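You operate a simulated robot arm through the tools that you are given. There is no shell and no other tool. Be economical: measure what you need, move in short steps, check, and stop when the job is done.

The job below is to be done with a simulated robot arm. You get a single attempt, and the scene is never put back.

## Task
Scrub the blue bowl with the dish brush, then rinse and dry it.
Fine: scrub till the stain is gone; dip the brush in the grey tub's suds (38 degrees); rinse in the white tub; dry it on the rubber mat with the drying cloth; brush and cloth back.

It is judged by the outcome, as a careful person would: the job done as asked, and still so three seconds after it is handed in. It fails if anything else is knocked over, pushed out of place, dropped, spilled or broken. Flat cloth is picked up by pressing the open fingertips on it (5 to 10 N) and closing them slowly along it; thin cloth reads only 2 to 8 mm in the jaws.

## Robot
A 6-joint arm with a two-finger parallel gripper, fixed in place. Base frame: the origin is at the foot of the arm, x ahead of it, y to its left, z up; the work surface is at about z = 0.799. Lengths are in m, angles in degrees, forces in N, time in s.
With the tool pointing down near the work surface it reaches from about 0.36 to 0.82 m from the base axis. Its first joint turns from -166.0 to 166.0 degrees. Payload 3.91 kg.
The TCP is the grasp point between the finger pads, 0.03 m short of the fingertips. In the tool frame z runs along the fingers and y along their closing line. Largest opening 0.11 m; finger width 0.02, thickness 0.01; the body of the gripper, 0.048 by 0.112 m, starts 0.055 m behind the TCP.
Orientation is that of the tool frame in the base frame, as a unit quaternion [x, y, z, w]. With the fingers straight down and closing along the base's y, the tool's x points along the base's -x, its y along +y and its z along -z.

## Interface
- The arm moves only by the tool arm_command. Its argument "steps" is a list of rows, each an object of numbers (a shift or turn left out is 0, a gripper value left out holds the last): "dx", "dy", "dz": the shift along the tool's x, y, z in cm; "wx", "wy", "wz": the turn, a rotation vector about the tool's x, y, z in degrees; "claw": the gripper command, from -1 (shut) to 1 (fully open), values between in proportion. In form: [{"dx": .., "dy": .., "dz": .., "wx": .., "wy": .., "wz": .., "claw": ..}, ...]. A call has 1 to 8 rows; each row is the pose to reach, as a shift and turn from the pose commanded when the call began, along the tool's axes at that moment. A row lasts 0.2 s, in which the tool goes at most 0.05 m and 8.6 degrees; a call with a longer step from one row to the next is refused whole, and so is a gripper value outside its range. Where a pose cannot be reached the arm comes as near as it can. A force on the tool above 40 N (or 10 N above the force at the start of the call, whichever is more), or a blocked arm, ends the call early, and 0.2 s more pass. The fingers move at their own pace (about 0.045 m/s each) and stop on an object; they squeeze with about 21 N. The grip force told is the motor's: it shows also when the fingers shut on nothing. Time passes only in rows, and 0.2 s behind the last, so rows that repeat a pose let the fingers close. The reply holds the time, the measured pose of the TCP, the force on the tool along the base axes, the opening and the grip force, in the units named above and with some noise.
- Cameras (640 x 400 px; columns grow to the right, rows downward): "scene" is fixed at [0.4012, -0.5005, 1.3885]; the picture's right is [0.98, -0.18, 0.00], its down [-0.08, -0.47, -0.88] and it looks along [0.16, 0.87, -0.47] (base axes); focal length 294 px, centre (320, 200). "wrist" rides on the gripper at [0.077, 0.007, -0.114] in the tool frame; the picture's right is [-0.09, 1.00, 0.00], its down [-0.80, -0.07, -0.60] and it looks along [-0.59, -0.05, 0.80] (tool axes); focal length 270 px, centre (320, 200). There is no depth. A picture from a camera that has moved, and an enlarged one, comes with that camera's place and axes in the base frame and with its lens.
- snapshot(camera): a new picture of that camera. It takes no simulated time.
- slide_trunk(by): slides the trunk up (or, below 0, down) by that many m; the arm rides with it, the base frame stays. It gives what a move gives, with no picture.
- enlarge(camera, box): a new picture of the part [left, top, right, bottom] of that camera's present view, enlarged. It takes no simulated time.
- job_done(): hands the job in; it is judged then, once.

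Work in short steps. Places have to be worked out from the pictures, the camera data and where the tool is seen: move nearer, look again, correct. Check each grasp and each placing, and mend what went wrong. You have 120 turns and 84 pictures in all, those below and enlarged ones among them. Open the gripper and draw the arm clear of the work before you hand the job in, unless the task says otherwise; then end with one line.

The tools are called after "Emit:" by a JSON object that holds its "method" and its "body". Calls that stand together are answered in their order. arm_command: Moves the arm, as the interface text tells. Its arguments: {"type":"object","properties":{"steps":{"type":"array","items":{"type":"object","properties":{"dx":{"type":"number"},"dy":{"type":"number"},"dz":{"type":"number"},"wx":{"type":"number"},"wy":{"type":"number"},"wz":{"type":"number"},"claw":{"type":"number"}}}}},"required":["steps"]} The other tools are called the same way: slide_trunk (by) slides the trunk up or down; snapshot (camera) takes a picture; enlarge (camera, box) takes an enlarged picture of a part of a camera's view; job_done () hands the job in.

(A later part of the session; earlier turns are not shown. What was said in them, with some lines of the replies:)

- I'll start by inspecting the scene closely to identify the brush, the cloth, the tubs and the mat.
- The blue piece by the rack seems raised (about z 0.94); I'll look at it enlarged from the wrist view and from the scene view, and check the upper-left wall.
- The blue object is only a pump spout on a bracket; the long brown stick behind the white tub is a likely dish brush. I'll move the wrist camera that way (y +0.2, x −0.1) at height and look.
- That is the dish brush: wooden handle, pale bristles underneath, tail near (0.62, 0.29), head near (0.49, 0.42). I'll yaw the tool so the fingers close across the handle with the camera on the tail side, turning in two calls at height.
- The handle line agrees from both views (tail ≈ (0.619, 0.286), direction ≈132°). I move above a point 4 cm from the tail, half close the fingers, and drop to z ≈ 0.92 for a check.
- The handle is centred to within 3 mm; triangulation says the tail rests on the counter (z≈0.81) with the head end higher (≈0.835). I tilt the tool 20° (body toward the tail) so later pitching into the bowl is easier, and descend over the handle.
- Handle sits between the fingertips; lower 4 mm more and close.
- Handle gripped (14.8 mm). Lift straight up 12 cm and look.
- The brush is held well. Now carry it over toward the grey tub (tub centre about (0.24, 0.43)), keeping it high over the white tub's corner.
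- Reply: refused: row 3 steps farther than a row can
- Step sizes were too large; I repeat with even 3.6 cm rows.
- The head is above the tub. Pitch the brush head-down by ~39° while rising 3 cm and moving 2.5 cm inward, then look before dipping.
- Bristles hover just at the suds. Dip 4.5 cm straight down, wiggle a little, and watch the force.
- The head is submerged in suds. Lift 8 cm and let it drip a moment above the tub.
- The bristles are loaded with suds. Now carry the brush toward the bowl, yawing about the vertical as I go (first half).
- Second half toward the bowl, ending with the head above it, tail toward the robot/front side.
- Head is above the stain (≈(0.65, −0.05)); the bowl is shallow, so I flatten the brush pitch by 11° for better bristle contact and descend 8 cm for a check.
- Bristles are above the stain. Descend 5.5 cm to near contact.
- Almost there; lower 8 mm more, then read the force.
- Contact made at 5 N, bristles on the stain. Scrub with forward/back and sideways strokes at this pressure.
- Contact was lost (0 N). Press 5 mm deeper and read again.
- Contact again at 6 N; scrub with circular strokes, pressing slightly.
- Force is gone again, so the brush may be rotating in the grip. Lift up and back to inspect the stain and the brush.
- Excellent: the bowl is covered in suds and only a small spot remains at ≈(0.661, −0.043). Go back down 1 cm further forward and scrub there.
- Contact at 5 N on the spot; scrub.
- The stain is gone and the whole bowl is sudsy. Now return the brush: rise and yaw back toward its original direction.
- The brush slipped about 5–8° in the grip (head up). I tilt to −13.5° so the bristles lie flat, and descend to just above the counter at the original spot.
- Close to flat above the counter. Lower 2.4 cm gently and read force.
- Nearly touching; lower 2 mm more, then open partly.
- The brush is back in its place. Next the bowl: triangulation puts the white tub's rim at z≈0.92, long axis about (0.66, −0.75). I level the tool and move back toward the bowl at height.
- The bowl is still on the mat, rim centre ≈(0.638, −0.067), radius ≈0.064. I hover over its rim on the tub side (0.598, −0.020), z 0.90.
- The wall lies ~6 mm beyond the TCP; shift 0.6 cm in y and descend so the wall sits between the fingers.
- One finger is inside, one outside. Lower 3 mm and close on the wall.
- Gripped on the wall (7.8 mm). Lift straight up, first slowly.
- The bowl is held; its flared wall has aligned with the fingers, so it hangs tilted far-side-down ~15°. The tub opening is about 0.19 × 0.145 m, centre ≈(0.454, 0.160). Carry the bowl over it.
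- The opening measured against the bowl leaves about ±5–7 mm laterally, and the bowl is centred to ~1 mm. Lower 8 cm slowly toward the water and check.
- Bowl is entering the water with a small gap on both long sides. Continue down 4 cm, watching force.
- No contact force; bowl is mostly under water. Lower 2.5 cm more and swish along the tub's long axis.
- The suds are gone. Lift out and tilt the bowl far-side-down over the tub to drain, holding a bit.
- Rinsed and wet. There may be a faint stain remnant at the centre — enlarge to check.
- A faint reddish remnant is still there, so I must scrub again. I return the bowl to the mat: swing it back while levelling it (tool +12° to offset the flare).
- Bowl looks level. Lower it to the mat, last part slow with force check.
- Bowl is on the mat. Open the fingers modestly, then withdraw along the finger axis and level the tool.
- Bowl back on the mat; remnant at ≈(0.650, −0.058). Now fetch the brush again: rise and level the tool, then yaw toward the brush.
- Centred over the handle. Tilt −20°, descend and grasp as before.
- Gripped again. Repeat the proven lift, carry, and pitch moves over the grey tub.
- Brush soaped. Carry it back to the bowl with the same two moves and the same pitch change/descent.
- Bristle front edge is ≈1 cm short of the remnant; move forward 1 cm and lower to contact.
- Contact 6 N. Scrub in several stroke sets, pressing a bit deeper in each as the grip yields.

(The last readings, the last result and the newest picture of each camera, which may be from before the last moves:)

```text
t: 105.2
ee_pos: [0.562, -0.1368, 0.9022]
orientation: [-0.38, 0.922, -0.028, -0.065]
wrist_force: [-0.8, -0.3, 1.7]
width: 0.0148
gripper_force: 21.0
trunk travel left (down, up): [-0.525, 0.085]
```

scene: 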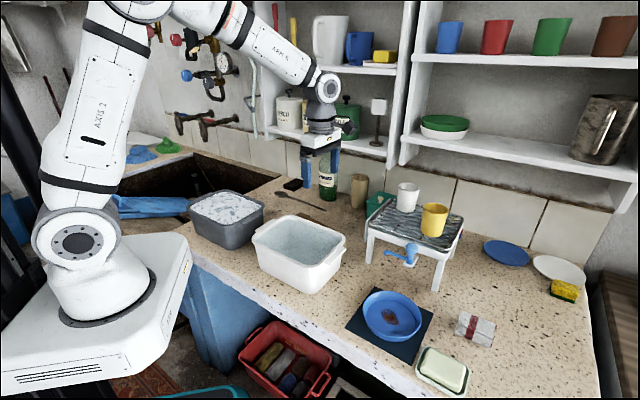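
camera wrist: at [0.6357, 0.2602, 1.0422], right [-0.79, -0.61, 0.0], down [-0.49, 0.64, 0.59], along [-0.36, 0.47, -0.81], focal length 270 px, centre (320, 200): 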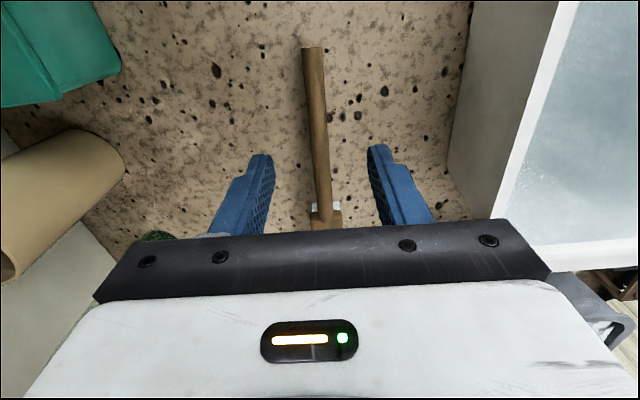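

Emit:
{"method": "arm_command", "body": {"steps": [{"dx": -0.6, "dz": 0.3}, {"dx": 0.8, "dz": 0.5}, {"dx": -0.6, "dz": 0.3, "dy": 0.9}, {"dx": 0.8, "dz": 0.5, "dy": 0.9}, {"dx": -0.6, "dz": 0.35, "dy": -0.9}, {"dx": 0.8, "dz": 0.55, "dy": -0.9}, {"dx": -0.6, "dz": 0.35, "dy": 0}, {"dx": 0, "dz": 0.5}]}}

Emit:
{"method": "arm_command", "body": {"steps": [{"dx": -1.2, "dz": 0.0}, {"dx": 1.2, "dz": 0.3}, {"dx": -1.2, "dz": 0.0, "dy": 0.6}, {"dx": 1.2, "dz": 0.3, "dy": 0.6}, {"dx": -1.2, "dz": 0.1, "dy": -0.6}, {"dx": 1.2, "dz": 0.3, "dy": -0.6}, {"dx": -1.2, "dz": 0.1, "dy": 0}, {"dx": 0, "dz": 0.25}]}}

Emit:
{"method": "arm_command", "body": {"steps": [{"dx": 0.3, "dz": -2.5}, {"dx": 0.7, "dz": -5}, {"dx": 1, "dz": -7.5}, {"dx": 1.3, "dz": -10}, {"dx": 1.3, "dz": -10}]}}

Emit:
{"method": "enlarge", "body": {"camera": "scene", "box": [350, 265, 430, 345]}}

```text
t: 107.0
ee_pos: [0.5611, -0.1379, 0.8964]
orientation: [-0.381, 0.922, -0.03, -0.064]
wrist_force: [0.0, -0.1, -0.6]
width: 0.0146
gripper_force: 21.6
trunk travel left (down, up): [-0.525, 0.085]
```

```text
t: 108.8
ee_pos: [0.5622, -0.142, 0.8962]
orientation: [-0.381, 0.922, -0.03, -0.064]
wrist_force: [0.5, -0.6, 0.0]
width: 0.0149
gripper_force: 21.0
trunk travel left (down, up): [-0.525, 0.085]
```

```text
t: 110.0
ee_pos: [0.5666, -0.1374, 0.9964]
orientation: [-0.381, 0.922, -0.03, -0.065]
wrist_force: [-0.2, 0.0, -0.1]
width: 0.0148
gripper_force: 21.7
trunk travel left (down, up): [-0.525, 0.085]
```

```text
5.00 times, centred on (390, 305) of scene
camera zoom: at [0.4012, -0.5005, 1.3885], right [0.98, -0.18, 0.0], down [-0.08, -0.47, -0.88], along [0.16, 0.87, -0.47], focal length 1467 px, centre (-30, -325)
```

zoom: 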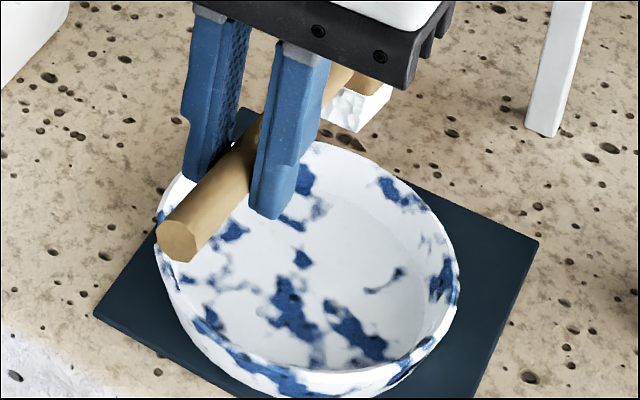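

Suds hide the spot now; to be sure, go back down and scrub three more sets before rinsing.

Emit:
{"method": "arm_command", "body": {"steps": [{"dx": -0.5, "dz": 3}, {"dx": -0.9, "dz": 6}, {"dx": -1.2, "dz": 8.8}, {"dx": -1.35, "dz": 10.3}, {"dx": -1.38, "dz": 10.7}, {"dx": -1.38, "dz": 10.7}]}}

Emit:
{"method": "arm_command", "body": {"steps": [{"dx": -0.8, "dz": 0.05}, {"dx": 0.8, "dz": 0.25}, {"dx": -0.8, "dz": 0.05, "dy": 0.9}, {"dx": 0.8, "dz": 0.3, "dy": 0.9}, {"dx": -0.8, "dz": 0.1, "dy": -0.9}, {"dx": 0.8, "dz": 0.3, "dy": -0.9}, {"dx": -0.8, "dz": 0.1, "dy": 0}, {"dx": 0, "dz": 0.3}]}}

Emit:
{"method": "arm_command", "body": {"steps": [{"dx": -0.8, "dz": 0.05}, {"dx": 0.8, "dz": 0.25}, {"dx": -0.8, "dz": 0.05, "dy": 0.9}, {"dx": 0.8, "dz": 0.3, "dy": 0.9}, {"dx": -0.8, "dz": 0.1, "dy": -0.9}, {"dx": 0.8, "dz": 0.3, "dy": -0.9}, {"dx": -0.8, "dz": 0.1, "dy": 0}, {"dx": 0, "dz": 0.3}]}}

```text
t: 111.4
ee_pos: [0.565, -0.1397, 0.8847]
orientation: [-0.38, 0.922, -0.03, -0.064]
wrist_force: [-0.9, -2.3, 4.7]
width: 0.015
gripper_force: 20.7
trunk travel left (down, up): [-0.525, 0.085]
```

```text
t: 113.2
ee_pos: [0.5627, -0.1404, 0.8844]
orientation: [-0.38, 0.922, -0.029, -0.064]
wrist_force: [0.5, 0.8, -0.2]
width: 0.0148
gripper_force: 21.1
trunk travel left (down, up): [-0.525, 0.085]
```

```text
t: 115.0
ee_pos: [0.5612, -0.1403, 0.882]
orientation: [-0.381, 0.922, -0.029, -0.064]
wrist_force: [0.8, 0.5, -1.3]
width: 0.015
gripper_force: 21.3
trunk travel left (down, up): [-0.525, 0.085]
```

Enough scrubbing. Lift and carry the brush back by the same route.

Emit:
{"method": "arm_command", "body": {"steps": [{"dx": 0.4, "dz": -3}, {"dx": 0.8, "dz": -6}, {"dx": 1.2, "dz": -9}, {"dx": 1.5, "dz": -11.2}, {"dx": 1.5, "dz": -11.2}]}}

Emit:
{"method": "arm_command", "body": {"steps": [{"dx": 0.5, "dy": 0, "dz": -3.5, "wx": 1.1, "wz": -7.9}, {"dx": 0.3, "dy": 1.5, "dz": -6, "wx": 2.2, "wz": -15.8}, {"dx": -0.7, "dy": 3, "dz": -6.6, "wx": 3.3, "wz": -23.7}, {"dx": -1.4, "dy": 4.5, "dz": -6.6, "wx": 4.4, "wz": -31.6}, {"dx": -2.1, "dy": 6, "dz": -6.6, "wx": 5.5, "wz": -39.5}, {"dx": -2.8, "dy": 7.5, "dz": -6.6, "wx": 6.6, "wz": -47.4}, {"dx": -4, "dy": 9.2, "dz": -6.6, "wx": 7.7, "wz": -55.3}, {"dx": -4, "dy": 9.2, "dz": -6.6, "wx": 8.8, "wz": -63.2}]}}

Emit:
{"method": "arm_command", "body": {"steps": [{"dx": -4.04, "dy": -2.16, "dz": -0.06, "wx": 0.42, "wz": -3}, {"dx": -8.08, "dy": -4.31, "dz": -0.12, "wx": 0.84, "wz": -6}, {"dx": -12.1, "dy": -6.47, "dz": -0.17, "wx": 1.26, "wz": -9}, {"dx": -16.15, "dy": -8.63, "dz": -0.23, "wx": 1.68, "wz": -12}, {"dx": -20.2, "dy": -10.8, "dz": -0.29, "wx": 2.1, "wz": -15}, {"dx": -24.2, "dy": -12.94, "dz": -0.35, "wx": 2.5, "wz": -18}, {"dx": -28.3, "dy": -15.1, "dz": -0.4, "wx": 2.9, "wz": -21}, {"dx": -32.3, "dy": -17.25, "dz": -0.46, "wx": 3.3, "wz": -23.8}]}}

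Emit:
{"method": "arm_command", "body": {"steps": [{"dx": -0.4, "dz": 3, "wy": -5}, {"dx": -0.8, "dz": 6, "wy": -10}, {"dx": -1.2, "dz": 9, "wy": -16}, {"dx": -1.6, "dz": 12, "wy": -16}, {"dx": -1.8, "dz": 13.5, "wy": -16}, {"dx": -1.8, "dz": 13.5, "wy": -16}]}}

Emit:
{"method": "enlarge", "body": {"camera": "scene", "box": [260, 150, 380, 240]}}

```text
t: 116.2
ee_pos: [0.5613, -0.1356, 0.9968]
orientation: [-0.38, 0.922, -0.029, -0.063]
wrist_force: [0.2, 0.6, -0.2]
width: 0.015
gripper_force: 21.2
trunk travel left (down, up): [-0.525, 0.085]
```

```text
t: 118.0
ee_pos: [0.5311, -0.0398, 1.0537]
orientation: [0.811, -0.58, 0.058, 0.042]
wrist_force: [-0.5, -0.2, -0.3]
width: 0.0148
gripper_force: 20.8
trunk travel left (down, up): [-0.525, 0.085]
```

```text
t: 119.8
ee_pos: [0.5953, 0.32, 1.012]
orientation: [0.914, -0.4, 0.064, 0.031]
wrist_force: [0.6, -0.8, -1.1]
width: 0.0152
gripper_force: 21.2
trunk travel left (down, up): [-0.525, 0.085]
```

```text
t: 121.2
ee_pos: [0.5947, 0.3175, 0.8766]
orientation: [0.914, -0.4, -0.063, -0.026]
wrist_force: [-0.7, 0.4, -0.8]
width: 0.0148
gripper_force: 20.7
trunk travel left (down, up): [-0.525, 0.085]
```

```text
4.44 times, centred on (320, 195) of scene
camera zoom: at [0.4012, -0.5005, 1.3885], right [0.98, -0.18, 0.0], down [-0.08, -0.47, -0.88], along [0.16, 0.87, -0.47], focal length 1304 px, centre (320, 222)
```

zoom: 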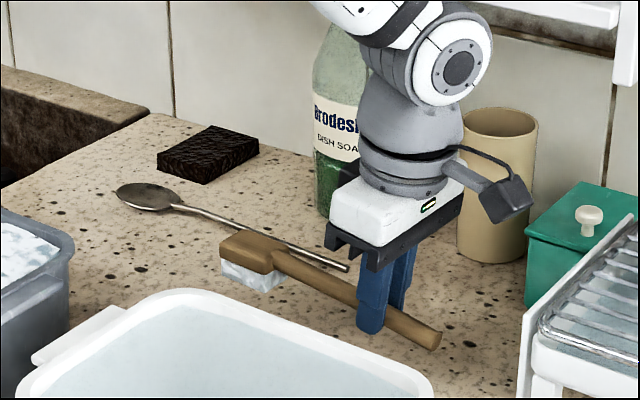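

Looks flat again. Lower to just on the counter, check force, release.

Emit:
{"method": "arm_command", "body": {"steps": [{"dx": -0.2, "dz": 1.2}, {"dx": -0.1, "dz": 2.4}, {"dx": 0, "dz": 3.3}, {"dx": 0.06, "dz": 3.9}, {"dx": 0.08, "dz": 4.2}, {"dx": 0.08, "dz": 4.2}]}}

```text
t: 122.6
ee_pos: [0.5917, 0.3227, 0.8339]
orientation: [0.914, -0.401, -0.061, -0.027]
wrist_force: [0.8, -2.2, 5.0]
width: 0.0146
gripper_force: 20.5
trunk travel left (down, up): [-0.525, 0.085]
```

Emit:
{"method": "arm_command", "body": {"steps": [{"claw": -0.7}, {"claw": -0.4}, {"claw": 0}, {"claw": 0}, {"dx": -0.3, "dz": -2}, {"dx": -0.7, "dz": -5}, {"dx": -1.3, "dz": -9.5}, {"dx": -1.9, "dz": -14}]}}

Emit:
{"method": "arm_command", "body": {"steps": [{"dx": 0.5, "dy": 2.5, "dz": -2, "wy": 4}, {"dx": 1.5, "dy": 5.5, "dz": -4, "wy": 7.7}, {"dx": 2.7, "dy": 8.3, "dz": -5.5, "wy": 7.7}, {"dx": 4, "dy": 11.1, "dz": -6.3, "wy": 7.7}, {"dx": 4, "dy": 11.1, "dz": -6.3, "wy": 7.7}]}}

Emit:
{"method": "snapshot", "body": {"camera": "scene"}}

```text
t: 124.4
ee_pos: [0.587, 0.3228, 0.9751]
orientation: [0.914, -0.401, -0.063, -0.025]
wrist_force: [-0.1, 1.3, 0.4]
width: 0.0551
gripper_force: 0.0
trunk travel left (down, up): [-0.525, 0.085]
```

```text
t: 125.6
ee_pos: [0.5424, 0.2121, 1.0309]
orientation: [0.916, -0.401, -0.002, 0.001]
wrist_force: [-0.3, 0.7, -0.1]
width: 0.0551
gripper_force: 0.0
trunk travel left (down, up): [-0.525, 0.085]
```

```text
17 pictures are left
```

scene: 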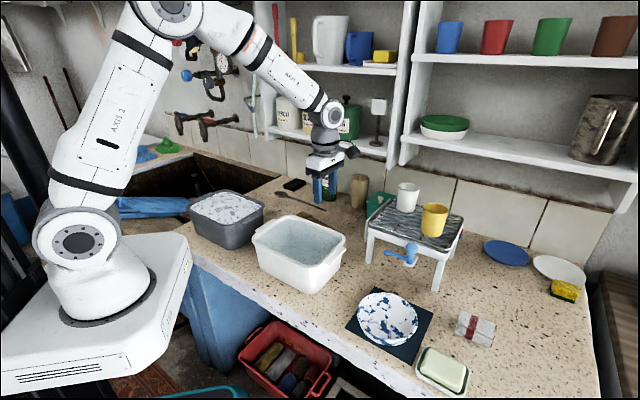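

Everything is in place and the brush is down again. Now move to the bowl rim for the second rinse (bowl is ~1 cm closer to the robot now), yawing on the way.

Emit:
{"method": "arm_command", "body": {"steps": [{"dx": 2.5, "dy": 1.7, "wz": 8}, {"dx": 5, "dy": 3.3, "wz": 16}, {"dx": 7.5, "dy": 5, "wz": 24}, {"dx": 10, "dy": 6.6, "wz": 32}, {"dx": 12.5, "dy": 8.3, "wz": 40}, {"dx": 15, "dy": 9.9, "wz": 48}, {"dx": 17.5, "dy": 11.6, "wz": 56}, {"dx": 19.9, "dy": 13.2, "wz": 64}]}}

Emit:
{"method": "arm_command", "body": {"steps": [{"wz": 7, "dz": 2}, {"wz": 14, "dz": 5}, {"wz": 21, "dz": 8}, {"wz": 28, "dz": 11}, {"wz": 28, "dz": 12.5}, {"wz": 28, "dz": 12.5}]}}

Emit:
{"method": "snapshot", "body": {"camera": "wrist"}}

```text
t: 127.4
ee_pos: [0.5809, -0.0248, 1.0321]
orientation: [-0.564, 0.826, 0.001, -0.002]
wrist_force: [-0.2, 0.2, 0.1]
width: 0.0551
gripper_force: 0.2
trunk travel left (down, up): [-0.525, 0.085]
```

```text
t: 128.8
ee_pos: [0.5784, -0.0239, 0.9069]
orientation: [-0.347, 0.938, 0.001, -0.002]
wrist_force: [0.2, 0.0, 0.9]
width: 0.055
gripper_force: 0.0
trunk travel left (down, up): [-0.525, 0.085]
```

```text
16 pictures are left
camera wrist: at [0.515, -0.0675, 1.0211], right [-0.58, 0.81, 0.0], down [0.66, 0.47, 0.59], along [0.48, 0.35, -0.81], focal length 270 px, centre (320, 200)
```

wrist: 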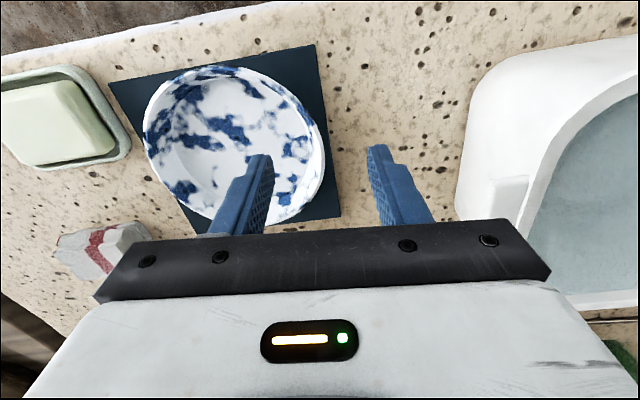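

Relative position is nearly the same as in the first grasp (adjust dy +0.2, dx −0.45 cm). Descend and close.

Emit:
{"method": "arm_command", "body": {"steps": [{"dx": -0.45, "dy": 0.2, "dz": 1}, {"dx": -0.45, "dy": 0.2, "dz": 2.5}, {"dx": -0.45, "dy": 0.2, "dz": 4}, {"dx": -0.45, "dy": 0.2, "dz": 5.4}, {"dx": -0.45, "dy": 0.2, "dz": 6.2}, {"dx": -0.45, "dy": 0.2, "dz": 6.2}]}}

Emit:
{"method": "arm_command", "body": {"steps": [{"claw": -0.3}, {"claw": -0.6}, {"claw": -0.8}, {"claw": -1}, {"claw": -1}, {"claw": -1}]}}

```text
t: 130.2
ee_pos: [0.5828, -0.0213, 0.8442]
orientation: [-0.347, 0.938, 0.0, -0.002]
wrist_force: [0.3, 0.1, 0.0]
width: 0.055
gripper_force: 0.1
trunk travel left (down, up): [-0.525, 0.085]
```

```text
t: 131.6
ee_pos: [0.5826, -0.0199, 0.845]
orientation: [-0.348, 0.938, 0.0, -0.001]
wrist_force: [1.9, 0.6, 2.8]
width: 0.01
gripper_force: 21.1
trunk travel left (down, up): [-0.525, 0.085]
```

Gripped. Lift and carry over the tub to the same pose as before.

Emit:
{"method": "arm_command", "body": {"steps": [{"dz": -1}, {"dz": -3}, {"dz": -6}, {"dz": -10}, {"dz": -14}, {"dz": -18}, {"dz": -20}, {"dz": -20}]}}

Emit:
{"method": "arm_command", "body": {"steps": [{"dx": -0.4, "dy": 3.5}, {"dx": -0.7, "dy": 8}, {"dx": -1, "dy": 12.7}, {"dx": -1.4, "dy": 17.4}, {"dx": -1.7, "dy": 22}, {"dx": -2.0, "dy": 26}, {"dx": -2.2, "dy": 27.8}, {"dx": -2.2, "dy": 27.8}]}}

Emit:
{"method": "snapshot", "body": {"camera": "wrist"}}

```text
t: 133.4
ee_pos: [0.5823, -0.0198, 1.0446]
orientation: [-0.348, 0.938, 0.0, -0.002]
wrist_force: [0.7, -0.5, -1.6]
width: 0.0032
gripper_force: 20.9
trunk travel left (down, up): [-0.525, 0.085]
```

```text
t: 135.2
ee_pos: [0.4159, 0.2072, 1.0455]
orientation: [-0.347, 0.938, 0.0, -0.002]
wrist_force: [-0.6, 0.0, -1.5]
width: 0.0033
gripper_force: 21.1
trunk travel left (down, up): [-0.525, 0.085]
```

```text
15 pictures are left
camera wrist: at [0.3517, 0.1623, 1.1603], right [-0.58, 0.81, 0.0], down [0.66, 0.47, 0.59], along [0.48, 0.35, -0.81], focal length 270 px, centre (320, 200)
```

wrist: 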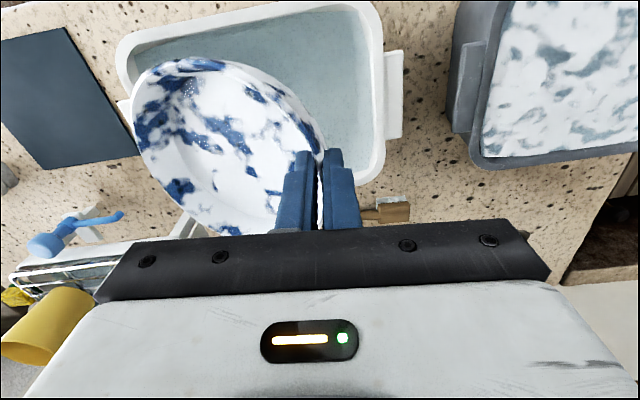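

Same relation to the tub as before. Dip in two stages, swish, then lift and tilt to drain.

Emit:
{"method": "arm_command", "body": {"steps": [{"dz": 2.5}, {"dz": 5}, {"dz": 7}, {"dz": 9}, {"dz": 10.5}, {"dz": 12}, {"dz": 12.6}]}}

Emit:
{"method": "arm_command", "body": {"steps": [{"dz": 1}, {"dz": 2}, {"dz": 2.7}, {"dz": 2.7, "dy": -1}, {"dz": 2.7, "dy": 0.5}, {"dz": 2.7, "dy": 1.5}, {"dz": 2.7}, {"dz": 2.7}]}}

Emit:
{"method": "arm_command", "body": {"steps": [{"dy": -1.0}, {"dy": 0.5}, {"dy": 1.5}, {"dy": 0}, {"dy": -1.0}, {"dy": 0.5}, {"dy": 1.5}, {"dy": 0}]}}

Emit:
{"method": "arm_command", "body": {"steps": [{"dz": -2}, {"dz": -4.5}, {"dz": -7.5}, {"dz": -11}, {"dz": -14}, {"dz": -14, "wx": -8}, {"dz": -14, "wx": -16}, {"dz": -14, "wx": -24}]}}

Emit:
{"method": "arm_command", "body": {"steps": [{"wx": -6}, {"wx": -6}, {"wx": -6}, {"wx": -6}, {"wx": -6}, {"wx": -6}, {"wx": -6}, {"wx": -6}]}}

Emit:
{"method": "enlarge", "body": {"camera": "scene", "box": [265, 190, 325, 250]}}

```text
t: 136.8
ee_pos: [0.4164, 0.2052, 0.9186]
orientation: [-0.348, 0.938, 0.001, -0.002]
wrist_force: [0.2, 0.6, -1.7]
width: 0.0035
gripper_force: 21.2
trunk travel left (down, up): [-0.525, 0.085]
```

```text
t: 138.6
ee_pos: [0.4169, 0.2052, 0.8911]
orientation: [-0.348, 0.937, 0.0, -0.002]
wrist_force: [0.0, -0.2, -1.4]
width: 0.0034
gripper_force: 21.0
trunk travel left (down, up): [-0.525, 0.085]
```

```text
t: 140.4
ee_pos: [0.4203, 0.2065, 0.8922]
orientation: [-0.348, 0.938, 0.001, -0.002]
wrist_force: [-0.6, 1.0, -2.3]
width: 0.0034
gripper_force: 21.1
trunk travel left (down, up): [-0.525, 0.085]
```

```text
t: 142.2
ee_pos: [0.418, 0.206, 1.0324]
orientation: [-0.34, 0.917, 0.196, -0.075]
wrist_force: [0.2, 0.7, -1.3]
width: 0.0032
gripper_force: 20.4
trunk travel left (down, up): [-0.525, 0.085]
```

```text
t: 144.0
ee_pos: [0.4186, 0.2053, 1.0323]
orientation: [-0.336, 0.905, 0.243, -0.092]
wrist_force: [-0.4, -0.3, -1.8]
width: 0.0031
gripper_force: 21.6
trunk travel left (down, up): [-0.525, 0.085]
```

```text
6.67 times, centred on (295, 220) of scene
camera zoom: at [0.4012, -0.5005, 1.3885], right [0.98, -0.18, 0.0], down [-0.08, -0.47, -0.88], along [0.16, 0.87, -0.47], focal length 1956 px, centre (487, 67)
```

zoom: 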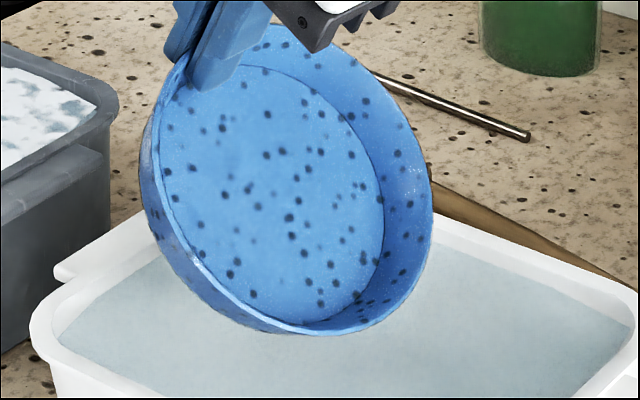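

The stain is completely gone; only water drops remain. Swing back and lower the bowl onto the mat at its original spot.

Emit:
{"method": "arm_command", "body": {"steps": [{"dx": 0.1, "dy": -3.5, "dz": -3, "wx": 7}, {"dx": 0.3, "dy": -7.7, "dz": -5.2, "wx": 14}, {"dx": 0.5, "dy": -11.9, "dz": -7.5, "wx": 21}, {"dx": 0.7, "dy": -16.1, "dz": -9.8, "wx": 28}, {"dx": 0.9, "dy": -20.3, "dz": -12, "wx": 35}, {"dx": 0.94, "dy": -24.4, "dz": -14.1, "wx": 42}, {"dx": 0.94, "dy": -24.4, "dz": -14.1, "wx": 42}]}}

Emit:
{"method": "arm_command", "body": {"steps": [{"dy": 0.64, "dz": 3}, {"dy": 1.5, "dz": 7}, {"dy": 2.35, "dz": 11}, {"dy": 3.1, "dz": 14.5}, {"dy": 3.5, "dz": 16.5}, {"dy": 3.7, "dz": 17.3}, {"dy": 3.7, "dz": 17.3}]}}

Emit:
{"method": "arm_command", "body": {"steps": [{"dy": 0.1, "dz": 0.4}, {"dy": 0.16, "dz": 0.8}, {"dy": 0.2, "dz": 1.0}, {"dy": 0.2, "dz": 1.0}]}}

```text
t: 145.6
ee_pos: [0.5939, -0.0121, 1.0318]
orientation: [-0.347, 0.932, -0.099, 0.035]
wrist_force: [0.2, -0.6, -1.1]
width: 0.0029
gripper_force: 20.8
trunk travel left (down, up): [-0.525, 0.085]
```

```text
t: 147.2
ee_pos: [0.5936, -0.0136, 0.8556]
orientation: [-0.346, 0.932, -0.098, 0.035]
wrist_force: [-2.3, 2.7, 3.1]
width: 0.0027
gripper_force: 21.0
trunk travel left (down, up): [-0.525, 0.085]
```

```text
t: 148.2
ee_pos: [0.5933, -0.0151, 0.8455]
orientation: [-0.346, 0.932, -0.098, 0.036]
wrist_force: [-1.9, -1.4, 8.4]
width: 0.0034
gripper_force: 20.8
trunk travel left (down, up): [-0.525, 0.085]
```

Bowl rests on the mat (8 N). Release, withdraw along the fingers, level the tool, and look.

Emit:
{"method": "arm_command", "body": {"steps": [{"claw": -0.8}, {"claw": -0.6}, {"claw": -0.5}, {"claw": -0.5}, {"dz": -1.5}, {"dz": -4}, {"dz": -8}, {"dz": -11}]}}

Emit:
{"method": "arm_command", "body": {"steps": [{"dy": -0.8, "dz": -3.8, "wx": -6}, {"dy": -1.6, "dz": -7.6, "wx": -11.9}, {"dy": -2.1, "dz": -10, "wx": -11.9}, {"dy": -2.1, "dz": -10, "wx": -11.9}]}}

Emit:
{"method": "enlarge", "body": {"camera": "scene", "box": [340, 265, 510, 375]}}

```text
t: 150.0
ee_pos: [0.579, 0.0008, 0.9504]
orientation: [-0.346, 0.932, -0.098, 0.034]
wrist_force: [-0.2, 0.1, -0.1]
width: 0.0273
gripper_force: 0.0
trunk travel left (down, up): [-0.525, 0.085]
```

```text
t: 151.0
ee_pos: [0.5751, 0.0054, 1.0523]
orientation: [-0.348, 0.938, -0.001, -0.002]
wrist_force: [0.4, 0.2, 0.0]
width: 0.0275
gripper_force: 0.1
trunk travel left (down, up): [-0.525, 0.085]
```

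```text
3.64 times, centred on (425, 320) of scene
camera zoom: at [0.4012, -0.5005, 1.3885], right [0.98, -0.18, 0.0], down [-0.08, -0.47, -0.88], along [0.16, 0.87, -0.47], focal length 1067 px, centre (-62, -236)
```

zoom: 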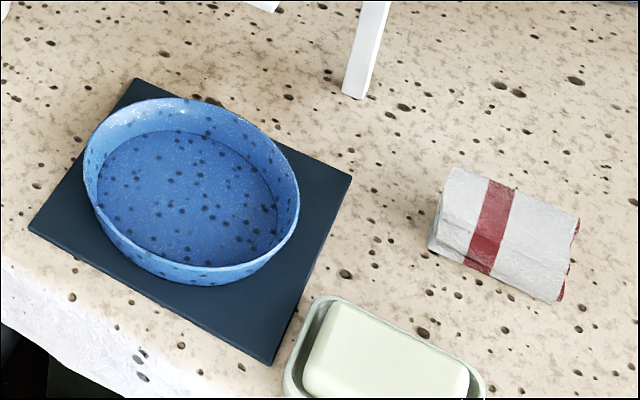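

The bowl is clean and wet on the mat. Next the drying cloth: a folded bundle around (0.83, −0.12), near the reach limit, so I'll approach with the fingers leaning outward. Move there at height while yawing.

Emit:
{"method": "arm_command", "body": {"steps": [{"dy": -2.1, "dz": -0.5, "wz": 8, "claw": -0.42}, {"dy": -4.2, "dz": -1, "wz": 16}, {"dy": -6.4, "dz": -1.5, "wz": 24}, {"dy": -8.5, "dz": -2, "wz": 32}, {"dy": -10.6, "dz": -2, "wz": 40}, {"dy": -12.8, "dz": -2, "wz": 48}, {"dy": -14.9, "dz": -2, "wz": 56}, {"dx": 0.1, "dy": -17, "dz": -2, "wz": 64}]}}

Emit:
{"method": "arm_command", "body": {"steps": [{"dx": -2, "dy": 1.5, "dz": 1, "wz": 5}, {"dx": -4, "dy": 3, "dz": 3, "wz": 10}, {"dx": -6, "dy": 5, "dz": 5, "wz": 15.6}, {"dx": -8.4, "dy": 6.9, "dz": 7.5, "wz": 15.6}, {"dx": -8.4, "dy": 6.9, "dz": 9, "wz": 15.6}, {"dx": -8.4, "dy": 6.9, "dz": 9, "wz": 15.6}]}}

Emit:
{"method": "snapshot", "body": {"camera": "wrist"}}

```text
t: 152.8
ee_pos: [0.6893, -0.1274, 1.0741]
orientation: [0.203, 0.979, -0.001, -0.002]
wrist_force: [-0.4, -0.1, -0.5]
width: 0.0318
gripper_force: 0.1
trunk travel left (down, up): [-0.525, 0.085]
```

```text
t: 154.2
ee_pos: [0.7938, -0.0948, 0.9815]
orientation: [0.333, 0.943, -0.002, -0.001]
wrist_force: [-0.3, -0.4, 0.2]
width: 0.0323
gripper_force: 0.0
trunk travel left (down, up): [-0.525, 0.085]
```

```text
12 pictures are left
camera wrist: at [0.7377, -0.0409, 1.0969], right [0.69, 0.72, 0.0], down [0.58, -0.56, 0.59], along [0.43, -0.41, -0.8], focal length 270 px, centre (320, 200)
```

wrist: 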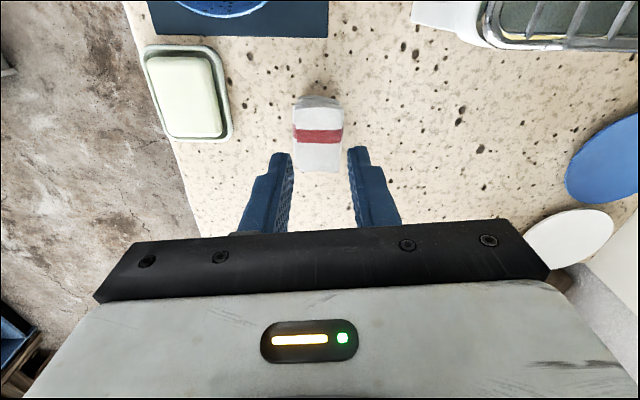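

The cloth is well aligned between the fingers (centre ≈(0.827, −0.126)). Tilt 20° outward, advance 1.8 cm, descend to just above it.

Emit:
{"method": "arm_command", "body": {"steps": [{"wy": -7, "dx": -0.6, "dz": 2}, {"wy": -14, "dx": -1.2, "dz": 4}, {"wy": -20, "dx": -1.8, "dz": 6}, {"wy": -20, "dx": -1.8, "dz": 8.5}, {"wy": -20, "dx": -1.8, "dz": 10.8}, {"wy": -20, "dx": -1.8, "dz": 10.8}]}}

Emit:
{"method": "arm_command", "body": {"steps": [{"dx": 0.17, "dz": 0.47}, {"dx": 0.34, "dz": 0.94}, {"dx": 0.34, "dz": 0.94}]}}

```text
t: 155.6
ee_pos: [0.8074, -0.1085, 0.8745]
orientation: [0.327, 0.929, -0.06, 0.163]
wrist_force: [0.4, 0.0, 0.4]
width: 0.0321
gripper_force: 0.0
trunk travel left (down, up): [-0.525, 0.085]
```

```text
t: 156.4
ee_pos: [0.807, -0.1074, 0.8704]
orientation: [0.327, 0.928, -0.058, 0.167]
wrist_force: [1.6, -1.3, 26.3]
width: 0.0317
gripper_force: 0.0
trunk travel left (down, up): [-0.525, 0.085]
```

Touched at 26 N — bundle top is higher than thought (~0.84). Back off ~6 mm to get 5–10 N.

Emit:
{"method": "arm_command", "body": {"steps": [{"dx": -0.15, "dz": -0.42}, {"dx": -0.19, "dz": -0.52}]}}

```text
t: 157.0
ee_pos: [0.8066, -0.107, 0.8708]
orientation: [0.328, 0.929, -0.06, 0.163]
wrist_force: [7.0, 0.2, 13.0]
width: 0.032
gripper_force: 0.1
trunk travel left (down, up): [-0.525, 0.085]
```

Emit:
{"method": "arm_command", "body": {"steps": [{"dx": -0.04, "dz": -0.12}, {"dx": -0.05, "dz": -0.13}]}}

```text
t: 157.6
ee_pos: [0.8057, -0.1078, 0.8725]
orientation: [0.328, 0.929, -0.059, 0.161]
wrist_force: [1.0, 0.0, 1.8]
width: 0.0321
gripper_force: 0.7
trunk travel left (down, up): [-0.525, 0.085]
```

Emit:
{"method": "arm_command", "body": {"steps": [{"dx": 0.02, "dz": 0.07}, {"dx": 0.025, "dz": 0.07}]}}

```text
t: 158.2
ee_pos: [0.807, -0.1069, 0.872]
orientation: [0.328, 0.929, -0.059, 0.163]
wrist_force: [-0.3, 0.5, -0.4]
width: 0.032
gripper_force: 0.0
trunk travel left (down, up): [-0.525, 0.085]
```

Emit:
{"method": "arm_command", "body": {"steps": [{"dx": 0.04, "dz": 0.1}, {"dx": 0.08, "dz": 0.2}, {"dx": 0.08, "dz": 0.2}]}}

Emit:
{"method": "snapshot", "body": {"camera": "wrist"}}

```text
t: 159.0
ee_pos: [0.8072, -0.1091, 0.8717]
orientation: [0.328, 0.929, -0.059, 0.163]
wrist_force: [-1.6, 1.3, 3.4]
width: 0.032
gripper_force: 0.1
trunk travel left (down, up): [-0.525, 0.085]
```

```text
11 pictures are left
camera wrist: at [0.7237, -0.0323, 0.9532], right [0.69, 0.72, 0.03], down [0.38, -0.4, 0.83], along [0.61, -0.56, -0.55], focal length 270 px, centre (320, 200)
```

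wrist: 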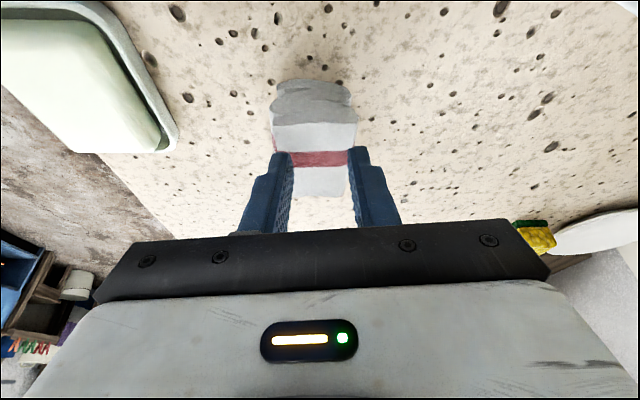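

Fingertips sit on the bundle around the red stripe at 3 N. Press slightly more and close slowly.

Emit:
{"method": "arm_command", "body": {"steps": [{"dx": 0.03, "dz": 0.1}, {"dx": 0.04, "dz": 0.12, "claw": -0.5}, {"dx": 0.04, "dz": 0.12, "claw": -0.58}, {"dx": 0.04, "dz": 0.12, "claw": -0.66}, {"dx": 0.04, "dz": 0.12, "claw": -0.74}, {"dx": 0.04, "dz": 0.12, "claw": -0.82}, {"dx": 0.04, "dz": 0.12, "claw": -0.9}, {"dx": 0.04, "dz": 0.12, "claw": -1}]}}

Emit:
{"method": "arm_command", "body": {"steps": [{"claw": -1}, {"claw": -1}]}}

```text
t: 160.8
ee_pos: [0.8059, -0.1088, 0.8714]
orientation: [0.328, 0.928, -0.059, 0.165]
wrist_force: [0.7, 3.9, 15.5]
width: 0.0
gripper_force: 20.5
trunk travel left (down, up): [-0.525, 0.085]
```

```text
t: 161.4
ee_pos: [0.807, -0.1088, 0.8708]
orientation: [0.327, 0.929, -0.058, 0.164]
wrist_force: [0.1, 3.0, 14.8]
width: 0.0001
gripper_force: 21.0
trunk travel left (down, up): [-0.525, 0.085]
```

The jaws shut on nothing (width 0): the bundle is thick (~4 cm) and firm, so I'll straddle it instead. Rise 3 cm, open to 8.5 cm, and check.

Emit:
{"method": "arm_command", "body": {"steps": [{"dx": -0.5, "dz": -1.5}, {"dx": -1.1, "dz": -3, "claw": 0.2}, {"dx": -1.1, "dz": -3, "claw": 0.5}, {"dx": -1.1, "dz": -3, "claw": 0.5}, {"dx": -1.1, "dz": -3, "claw": 0.5}, {"dx": -1.1, "dz": -3, "claw": 0.5}]}}

Emit:
{"method": "snapshot", "body": {"camera": "wrist"}}

Emit:
{"method": "enlarge", "body": {"camera": "scene", "box": [430, 290, 520, 360]}}

```text
t: 162.8
ee_pos: [0.8065, -0.1065, 0.9011]
orientation: [0.328, 0.929, -0.059, 0.163]
wrist_force: [0.5, -0.4, -0.7]
width: 0.0825
gripper_force: 0.0
trunk travel left (down, up): [-0.525, 0.085]
```

```text
10 pictures are left
camera wrist: at [0.7233, -0.0311, 0.9829], right [0.69, 0.72, 0.03], down [0.38, -0.4, 0.83], along [0.61, -0.56, -0.55], focal length 270 px, centre (320, 200)
```

wrist: 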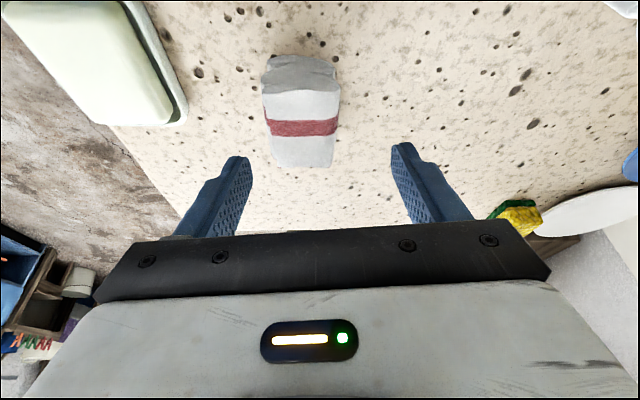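

```text
5.71 times, centred on (475, 325) of scene
camera zoom: at [0.4012, -0.5005, 1.3885], right [0.98, -0.18, 0.0], down [-0.08, -0.47, -0.88], along [0.16, 0.87, -0.47], focal length 1677 px, centre (-566, -514)
```

zoom: 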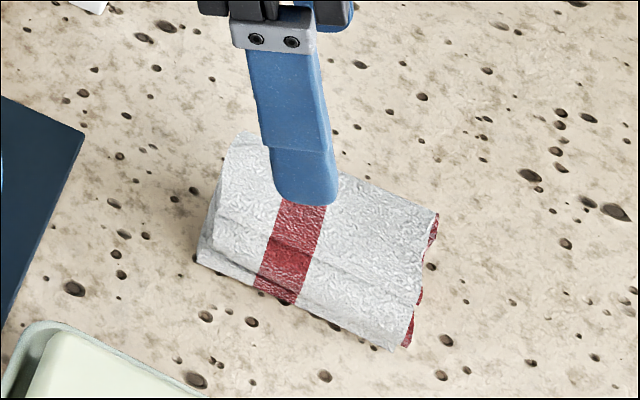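

The bundle is intact and moved ~8 mm toward the front; it's ~1.2 cm to the −y side of the jaw centre. Shift and lower so the fingers straddle it.

Emit:
{"method": "arm_command", "body": {"steps": [{"dy": -1.2}, {"dx": 0.68, "dy": -1.2, "dz": 1.88}, {"dx": 1.37, "dy": -1.2, "dz": 3.76}, {"dx": 1.75, "dy": -1.2, "dz": 4.8}, {"dx": 2.0, "dy": -1.2, "dz": 5.5}, {"dx": 2.0, "dy": -1.2, "dz": 5.5}]}}

Emit:
{"method": "arm_command", "body": {"steps": [{"claw": 0.3}, {"claw": 0.1}, {"claw": -0.1}, {"claw": -0.3}, {"claw": -0.5}, {"claw": -0.7}, {"claw": -0.85}, {"claw": -1}]}}

Emit:
{"method": "arm_command", "body": {"steps": [{"claw": -1}, {"claw": -1}, {"claw": -1}]}}

```text
t: 164.2
ee_pos: [0.799, -0.1179, 0.8441]
orientation: [0.327, 0.929, -0.059, 0.163]
wrist_force: [-0.5, -0.2, 0.1]
width: 0.0823
gripper_force: 0.1
trunk travel left (down, up): [-0.525, 0.085]
```

```text
t: 166.0
ee_pos: [0.7998, -0.117, 0.8422]
orientation: [0.328, 0.929, -0.06, 0.163]
wrist_force: [-0.7, 0.5, 2.4]
width: 0.0527
gripper_force: 21.3
trunk travel left (down, up): [-0.525, 0.085]
```

```text
t: 166.8
ee_pos: [0.7988, -0.1165, 0.8433]
orientation: [0.328, 0.929, -0.059, 0.164]
wrist_force: [-0.8, 0.8, 3.1]
width: 0.0526
gripper_force: 21.5
trunk travel left (down, up): [-0.525, 0.085]
```

Gripped firmly at 52.6 mm. Lift 15 cm and check.

Emit:
{"method": "arm_command", "body": {"steps": [{"dx": -0.35, "dz": -0.95}, {"dx": -1.0, "dz": -2.8}, {"dx": -2.0, "dz": -5.6}, {"dx": -3.1, "dz": -8.5}, {"dx": -4.1, "dz": -11.3}, {"dx": -5.1, "dz": -14.1}, {"dx": -5.1, "dz": -14.1}]}}

Emit:
{"method": "enlarge", "body": {"camera": "scene", "box": [330, 190, 530, 370]}}

```text
t: 168.4
ee_pos: [0.7987, -0.1157, 0.9954]
orientation: [0.327, 0.929, -0.06, 0.163]
wrist_force: [0.2, 0.6, -1.0]
width: 0.0526
gripper_force: 21.3
trunk travel left (down, up): [-0.525, 0.085]
```

```text
2.22 times, centred on (430, 280) of scene
camera zoom: at [0.4012, -0.5005, 1.3885], right [0.98, -0.18, 0.0], down [-0.08, -0.47, -0.88], along [0.16, 0.87, -0.47], focal length 652 px, centre (76, 22)
```

zoom: 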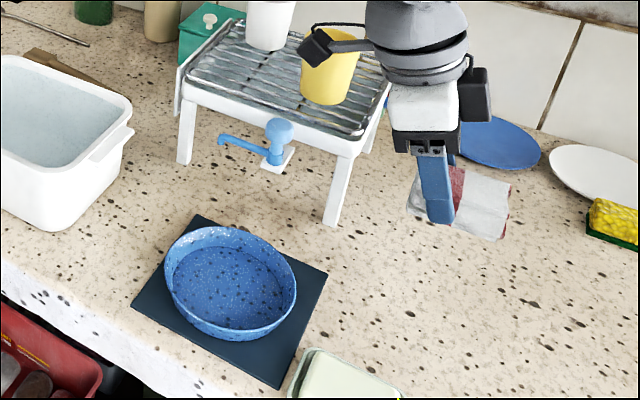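

The cloth is held as a bundle. Carry it over the bowl (TCP ≈(0.63, −0.04)) at the same height, then lower to just above the floor of the bowl.

Emit:
{"method": "arm_command", "body": {"steps": [{"dx": 4.2, "dy": -1.1, "dz": -1.5}, {"dx": 8.4, "dy": -2.3, "dz": -3}, {"dx": 12.6, "dy": -3.4, "dz": -4.6}, {"dx": 16.9, "dy": -4.5, "dz": -6.15}, {"dx": 16.9, "dy": -4.5, "dz": -6.15}]}}

Emit:
{"method": "arm_command", "body": {"steps": [{"dx": 1.2, "dz": 3.3}, {"dx": 2.4, "dz": 6.6}, {"dx": 3.4, "dz": 9.4}, {"dx": 4.1, "dz": 11.3}, {"dx": 4.1, "dz": 11.3}]}}

Emit:
{"method": "enlarge", "body": {"camera": "scene", "box": [340, 240, 450, 350]}}

```text
t: 169.6
ee_pos: [0.6286, -0.0394, 0.9926]
orientation: [0.327, 0.929, -0.06, 0.163]
wrist_force: [1.0, 0.2, -1.6]
width: 0.0522
gripper_force: 20.8
trunk travel left (down, up): [-0.525, 0.085]
```

```text
t: 170.8
ee_pos: [0.6323, -0.0378, 0.8739]
orientation: [0.327, 0.929, -0.06, 0.164]
wrist_force: [0.3, 0.8, -0.4]
width: 0.0523
gripper_force: 20.9
trunk travel left (down, up): [-0.525, 0.085]
```

```text
3.64 times, centred on (395, 295) of scene
camera zoom: at [0.4012, -0.5005, 1.3885], right [0.98, -0.18, 0.0], down [-0.08, -0.47, -0.88], along [0.16, 0.87, -0.47], focal length 1067 px, centre (47, -146)
```

zoom: 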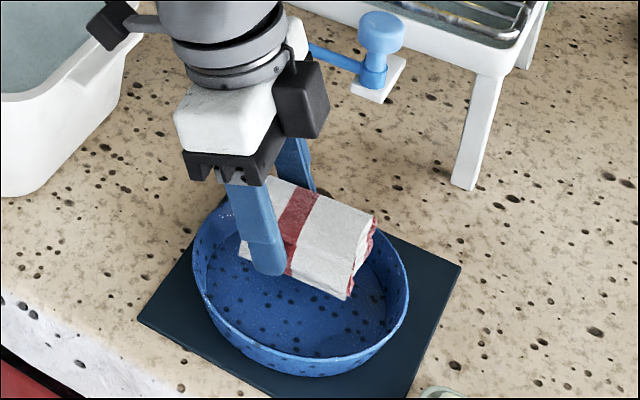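

Bundle is centred above the bowl. Lower to contact.

Emit:
{"method": "arm_command", "body": {"steps": [{"dx": 0.24, "dz": 0.66}, {"dx": 0.5, "dz": 1.4}, {"dx": 0.62, "dz": 1.7}, {"dx": 0.62, "dz": 1.7}]}}

```text
t: 171.8
ee_pos: [0.6326, -0.0393, 0.8539]
orientation: [0.327, 0.929, -0.059, 0.164]
wrist_force: [0.0, -0.2, -0.2]
width: 0.052
gripper_force: 20.9
trunk travel left (down, up): [-0.525, 0.085]
```

Emit:
{"method": "arm_command", "body": {"steps": [{"dx": 0.14, "dz": 0.38}, {"dx": 0.2, "dz": 0.56}, {"dx": 0.2, "dz": 0.56}]}}

```text
t: 172.6
ee_pos: [0.6323, -0.041, 0.8513]
orientation: [0.328, 0.929, -0.058, 0.164]
wrist_force: [-0.5, 2.6, 22.4]
width: 0.0522
gripper_force: 20.9
trunk travel left (down, up): [-0.525, 0.085]
```

Firm contact (22 N). Ease up 2.5 mm and wipe the floor in a loop.

Emit:
{"method": "arm_command", "body": {"steps": [{"dx": -0.08, "dz": -0.23}, {"dx": 0.86, "dz": -0.57}, {"dx": 0.86, "dz": -0.57, "dy": 1.0}, {"dx": -0.08, "dz": -0.23, "dy": 1.4}, {"dx": -1.02, "dz": 0.11, "dy": 1}, {"dx": -1.02, "dz": 0.11, "dy": -1.0}, {"dx": -0.08, "dz": -0.23, "dy": -1.4}, {"dx": -0.08, "dz": -0.23}]}}

```text
t: 174.4
ee_pos: [0.6306, -0.0404, 0.8509]
orientation: [0.328, 0.929, -0.06, 0.163]
wrist_force: [-1.1, -0.8, 4.7]
width: 0.0517
gripper_force: 21.5
trunk travel left (down, up): [-0.525, 0.085]
```

Good pressure (5 N). Do wider loops reaching the walls.

Emit:
{"method": "arm_command", "body": {"steps": [{"dx": 1.3, "dz": -0.47}, {"dx": 1.3, "dz": -0.47, "dy": 1.0}, {"dx": 0, "dz": 0.03, "dy": 1.9}, {"dx": -1.5, "dz": 0.55, "dy": 1.2}, {"dx": -2.0, "dz": 0.73, "dy": 0}, {"dx": -1.5, "dz": 0.55, "dy": -1.2}, {"dx": 0, "dz": 0.03, "dy": -1.9}, {"dx": 0, "dz": 0.03}]}}

Emit:
{"method": "arm_command", "body": {"steps": [{"dx": 1.5, "dz": -0.55}, {"dx": 1.2, "dz": -0.43, "dy": -1.3}, {"dx": 0, "dz": 0.03, "dy": -2.1}, {"dx": -1.5, "dz": 0.55, "dy": -1.2}, {"dx": -2.2, "dz": 0.8, "dy": 0}, {"dx": -1.5, "dz": 0.55, "dy": 1.2}, {"dx": 0, "dz": 0.03, "dy": 2.1}, {"dx": 0, "dz": 0.03}]}}

Emit:
{"method": "arm_command", "body": {"steps": [{"dx": -1.0, "dz": -2.8}, {"dx": -2.0, "dz": -5.6}, {"dx": -3.1, "dz": -8.5}, {"dx": -3.1, "dz": -8.5}]}}

Emit:
{"method": "enlarge", "body": {"camera": "scene", "box": [340, 230, 450, 350]}}

```text
t: 176.2
ee_pos: [0.6318, -0.0397, 0.853]
orientation: [0.327, 0.929, -0.059, 0.162]
wrist_force: [0.7, 0.3, -0.4]
width: 0.0517
gripper_force: 21.0
trunk travel left (down, up): [-0.525, 0.085]
```

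```text
t: 178.0
ee_pos: [0.6321, -0.0362, 0.8507]
orientation: [0.327, 0.929, -0.058, 0.165]
wrist_force: [5.0, 6.3, 23.9]
width: 0.0516
gripper_force: 20.7
trunk travel left (down, up): [-0.525, 0.085]
```

```text
t: 179.0
ee_pos: [0.6331, -0.0378, 0.9386]
orientation: [0.328, 0.929, -0.06, 0.163]
wrist_force: [-0.2, 0.6, -0.8]
width: 0.0515
gripper_force: 20.5
trunk travel left (down, up): [-0.525, 0.085]
```

```text
3.33 times, centred on (395, 290) of scene
camera zoom: at [0.4012, -0.5005, 1.3885], right [0.98, -0.18, 0.0], down [-0.08, -0.47, -0.88], along [0.16, 0.87, -0.47], focal length 978 px, centre (70, -100)
```

zoom: 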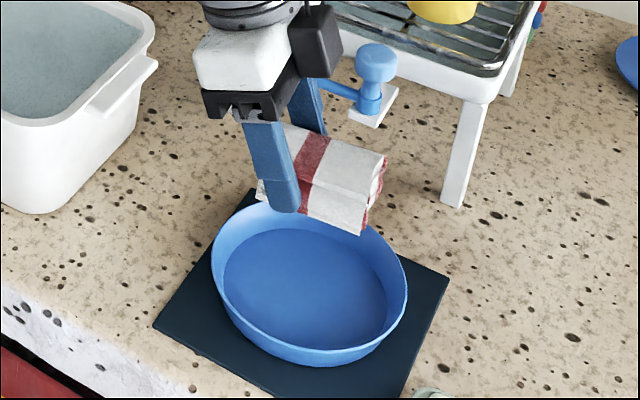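

All droplets are gone — the bowl is dry, clean and on the mat. Now return the cloth to its original spot (about 8 mm further back than where I picked it).

Emit:
{"method": "arm_command", "body": {"steps": [{"dx": -1.0, "dz": -2.7}, {"dx": -1.9, "dz": -5.2}, {"dx": -6, "dy": 1.3, "dz": -3.7}, {"dx": -10.1, "dy": 2.6, "dz": -2.2}, {"dx": -14.2, "dy": 3.8, "dz": -0.7}, {"dx": -18.4, "dy": 5.1, "dz": 0.8}, {"dx": -18.4, "dy": 5.1, "dz": 0.8}]}}

Emit:
{"method": "arm_command", "body": {"steps": [{"dx": 1.2, "dz": 3.3}, {"dx": 2.4, "dz": 6.6}, {"dx": 3.6, "dz": 9.9}, {"dx": 4.5, "dz": 12.4}, {"dx": 4.8, "dz": 13.3}, {"dx": 4.8, "dz": 13.3}]}}

```text
t: 180.6
ee_pos: [0.803, -0.1086, 0.9941]
orientation: [0.328, 0.929, -0.058, 0.163]
wrist_force: [0.7, -0.6, -1.0]
width: 0.0513
gripper_force: 21.3
trunk travel left (down, up): [-0.525, 0.085]
```

```text
t: 182.0
ee_pos: [0.8023, -0.1096, 0.8538]
orientation: [0.327, 0.929, -0.059, 0.164]
wrist_force: [-1.1, 0.0, 0.4]
width: 0.0516
gripper_force: 21.5
trunk travel left (down, up): [-0.525, 0.085]
```

Emit:
{"method": "arm_command", "body": {"steps": [{"dx": 0.15, "dz": 0.4}, {"dx": 0.3, "dz": 0.8}, {"dx": 0.34, "dz": 0.93}, {"dx": 0.34, "dz": 0.93}]}}

Emit:
{"method": "enlarge", "body": {"camera": "scene", "box": [420, 270, 530, 370]}}

```text
t: 183.0
ee_pos: [0.8, -0.1101, 0.8448]
orientation: [0.328, 0.929, -0.059, 0.162]
wrist_force: [0.5, -0.1, -0.6]
width: 0.0515
gripper_force: 20.9
trunk travel left (down, up): [-0.525, 0.085]
```

```text
4.00 times, centred on (475, 320) of scene
camera zoom: at [0.4012, -0.5005, 1.3885], right [0.98, -0.18, 0.0], down [-0.08, -0.47, -0.88], along [0.16, 0.87, -0.47], focal length 1174 px, centre (-300, -280)
```

zoom: 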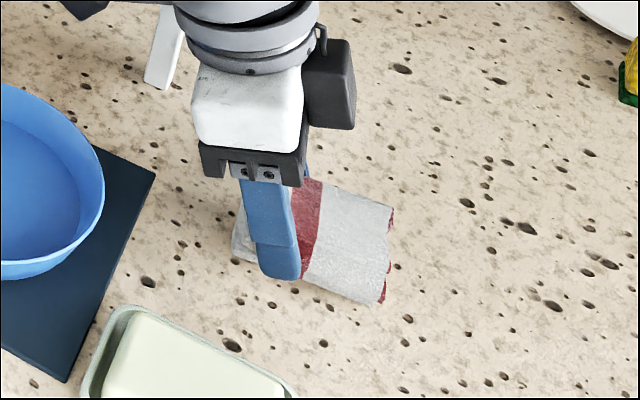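

Position matches the original corners. Lower 2–3 mm to touch, open, and withdraw.

Emit:
{"method": "arm_command", "body": {"steps": [{"dx": 0.05, "dz": 0.14}, {"dx": 0.09, "dz": 0.24}, {"dx": 0.09, "dz": 0.24}, {"dx": 0.09, "dz": 0.24, "claw": 0.1}, {"dx": 0.09, "dz": 0.24, "claw": 0.3}, {"dx": 0.09, "dz": 0.24, "claw": 0.45}, {"dx": 0.09, "dz": 0.24, "claw": 0.5}, {"dx": 0.09, "dz": 0.24, "claw": 0.5}]}}

Emit:
{"method": "arm_command", "body": {"steps": [{"dx": -0.7, "dz": -1.9}, {"dx": -1.7, "dz": -4.7}, {"dx": -3.1, "dz": -8.5}, {"dx": -4.5, "dz": -12.3}, {"dx": -6, "dz": -16}, {"dx": -6, "dz": -16}]}}

Emit:
{"method": "snapshot", "body": {"camera": "scene"}}

```text
t: 184.8
ee_pos: [0.8006, -0.1104, 0.842]
orientation: [0.327, 0.929, -0.06, 0.163]
wrist_force: [-0.6, -0.6, 0.8]
width: 0.0825
gripper_force: 0.1
trunk travel left (down, up): [-0.525, 0.085]
```

```text
t: 186.2
ee_pos: [0.8009, -0.1129, 1.0101]
orientation: [0.328, 0.929, -0.06, 0.163]
wrist_force: [0.5, -0.3, 0.1]
width: 0.0823
gripper_force: 0.1
trunk travel left (down, up): [-0.525, 0.085]
```

```text
4 pictures are left
```

scene: 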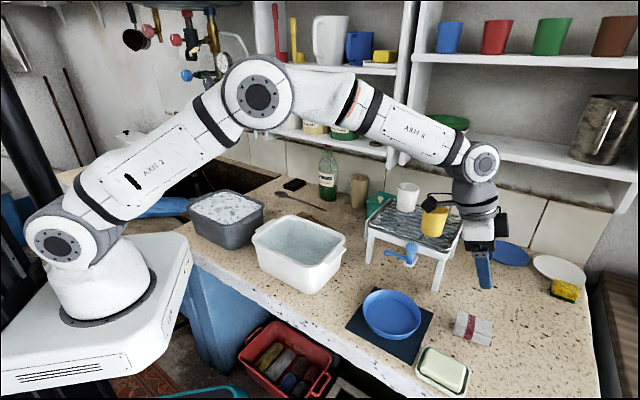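

Bowl, cloth, tubs and the rest are in place. Raise the arm and draw it back clear of the work, then verify the brush.

Emit:
{"method": "arm_command", "body": {"steps": [{"dx": -1.4, "dz": -3.8}, {"dx": -2.8, "dz": -7.5}, {"dx": -4.1, "dz": -11.3}, {"dx": -0.9, "dy": -2.8, "dz": -12.5}, {"dx": 2.3, "dy": -5.6, "dz": -13.7}, {"dx": 5.4, "dy": -8.4, "dz": -14.8}, {"dx": 8.5, "dy": -11, "dz": -15.9}, {"dx": 10.5, "dy": -12.6, "dz": -16.6}]}}

Emit:
{"method": "arm_command", "body": {"steps": [{"wy": 7}, {"wy": 14}, {"wy": 20}, {"wy": 20}]}}

Emit:
{"method": "snapshot", "body": {"camera": "wrist"}}

Emit:
{"method": "enlarge", "body": {"camera": "scene", "box": [270, 170, 510, 370]}}

```text
t: 188.0
ee_pos: [0.6014, -0.1063, 1.1337]
orientation: [0.327, 0.929, -0.059, 0.163]
wrist_force: [0.0, 0.1, -0.4]
width: 0.0825
gripper_force: 0.2
trunk travel left (down, up): [-0.525, 0.085]
```

```text
t: 189.0
ee_pos: [0.6021, -0.1107, 1.1343]
orientation: [0.334, 0.943, -0.001, -0.002]
wrist_force: [-0.8, -0.4, 0.3]
width: 0.0827
gripper_force: 0.1
trunk travel left (down, up): [-0.525, 0.085]
```

```text
3 pictures are left
camera wrist: at [0.5461, -0.0558, 1.2487], right [0.69, 0.72, 0.0], down [0.58, -0.56, 0.59], along [0.43, -0.41, -0.8], focal length 270 px, centre (320, 200)
```

wrist: 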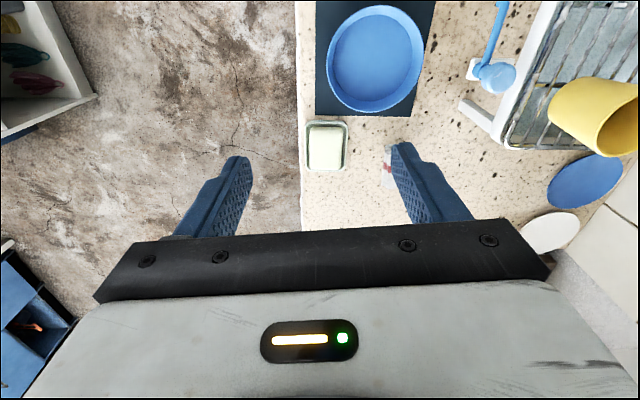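

```text
2.00 times, centred on (390, 270) of scene
camera zoom: at [0.4012, -0.5005, 1.3885], right [0.98, -0.18, 0.0], down [-0.08, -0.47, -0.88], along [0.16, 0.87, -0.47], focal length 587 px, centre (180, 60)
```

zoom: 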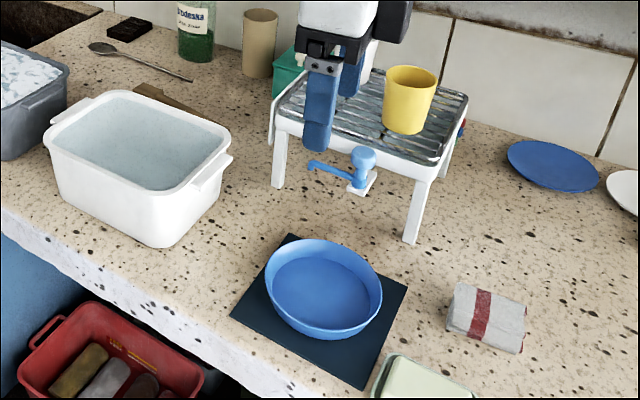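

The bowl is spotless and dry on the mat. The brush lies behind the white tub where it was, the cloth is back, and the open gripper is clear, so I hand in.

Emit:
{"method": "job_done", "body": {}}

```text
The job is handed in.
```

The blue bowl is scrubbed clean, rinsed and dried, and sits on the rubber mat; the brush and cloth are back in their places. The first scrub left a faint mark, so I scrubbed and rinsed it a second time.
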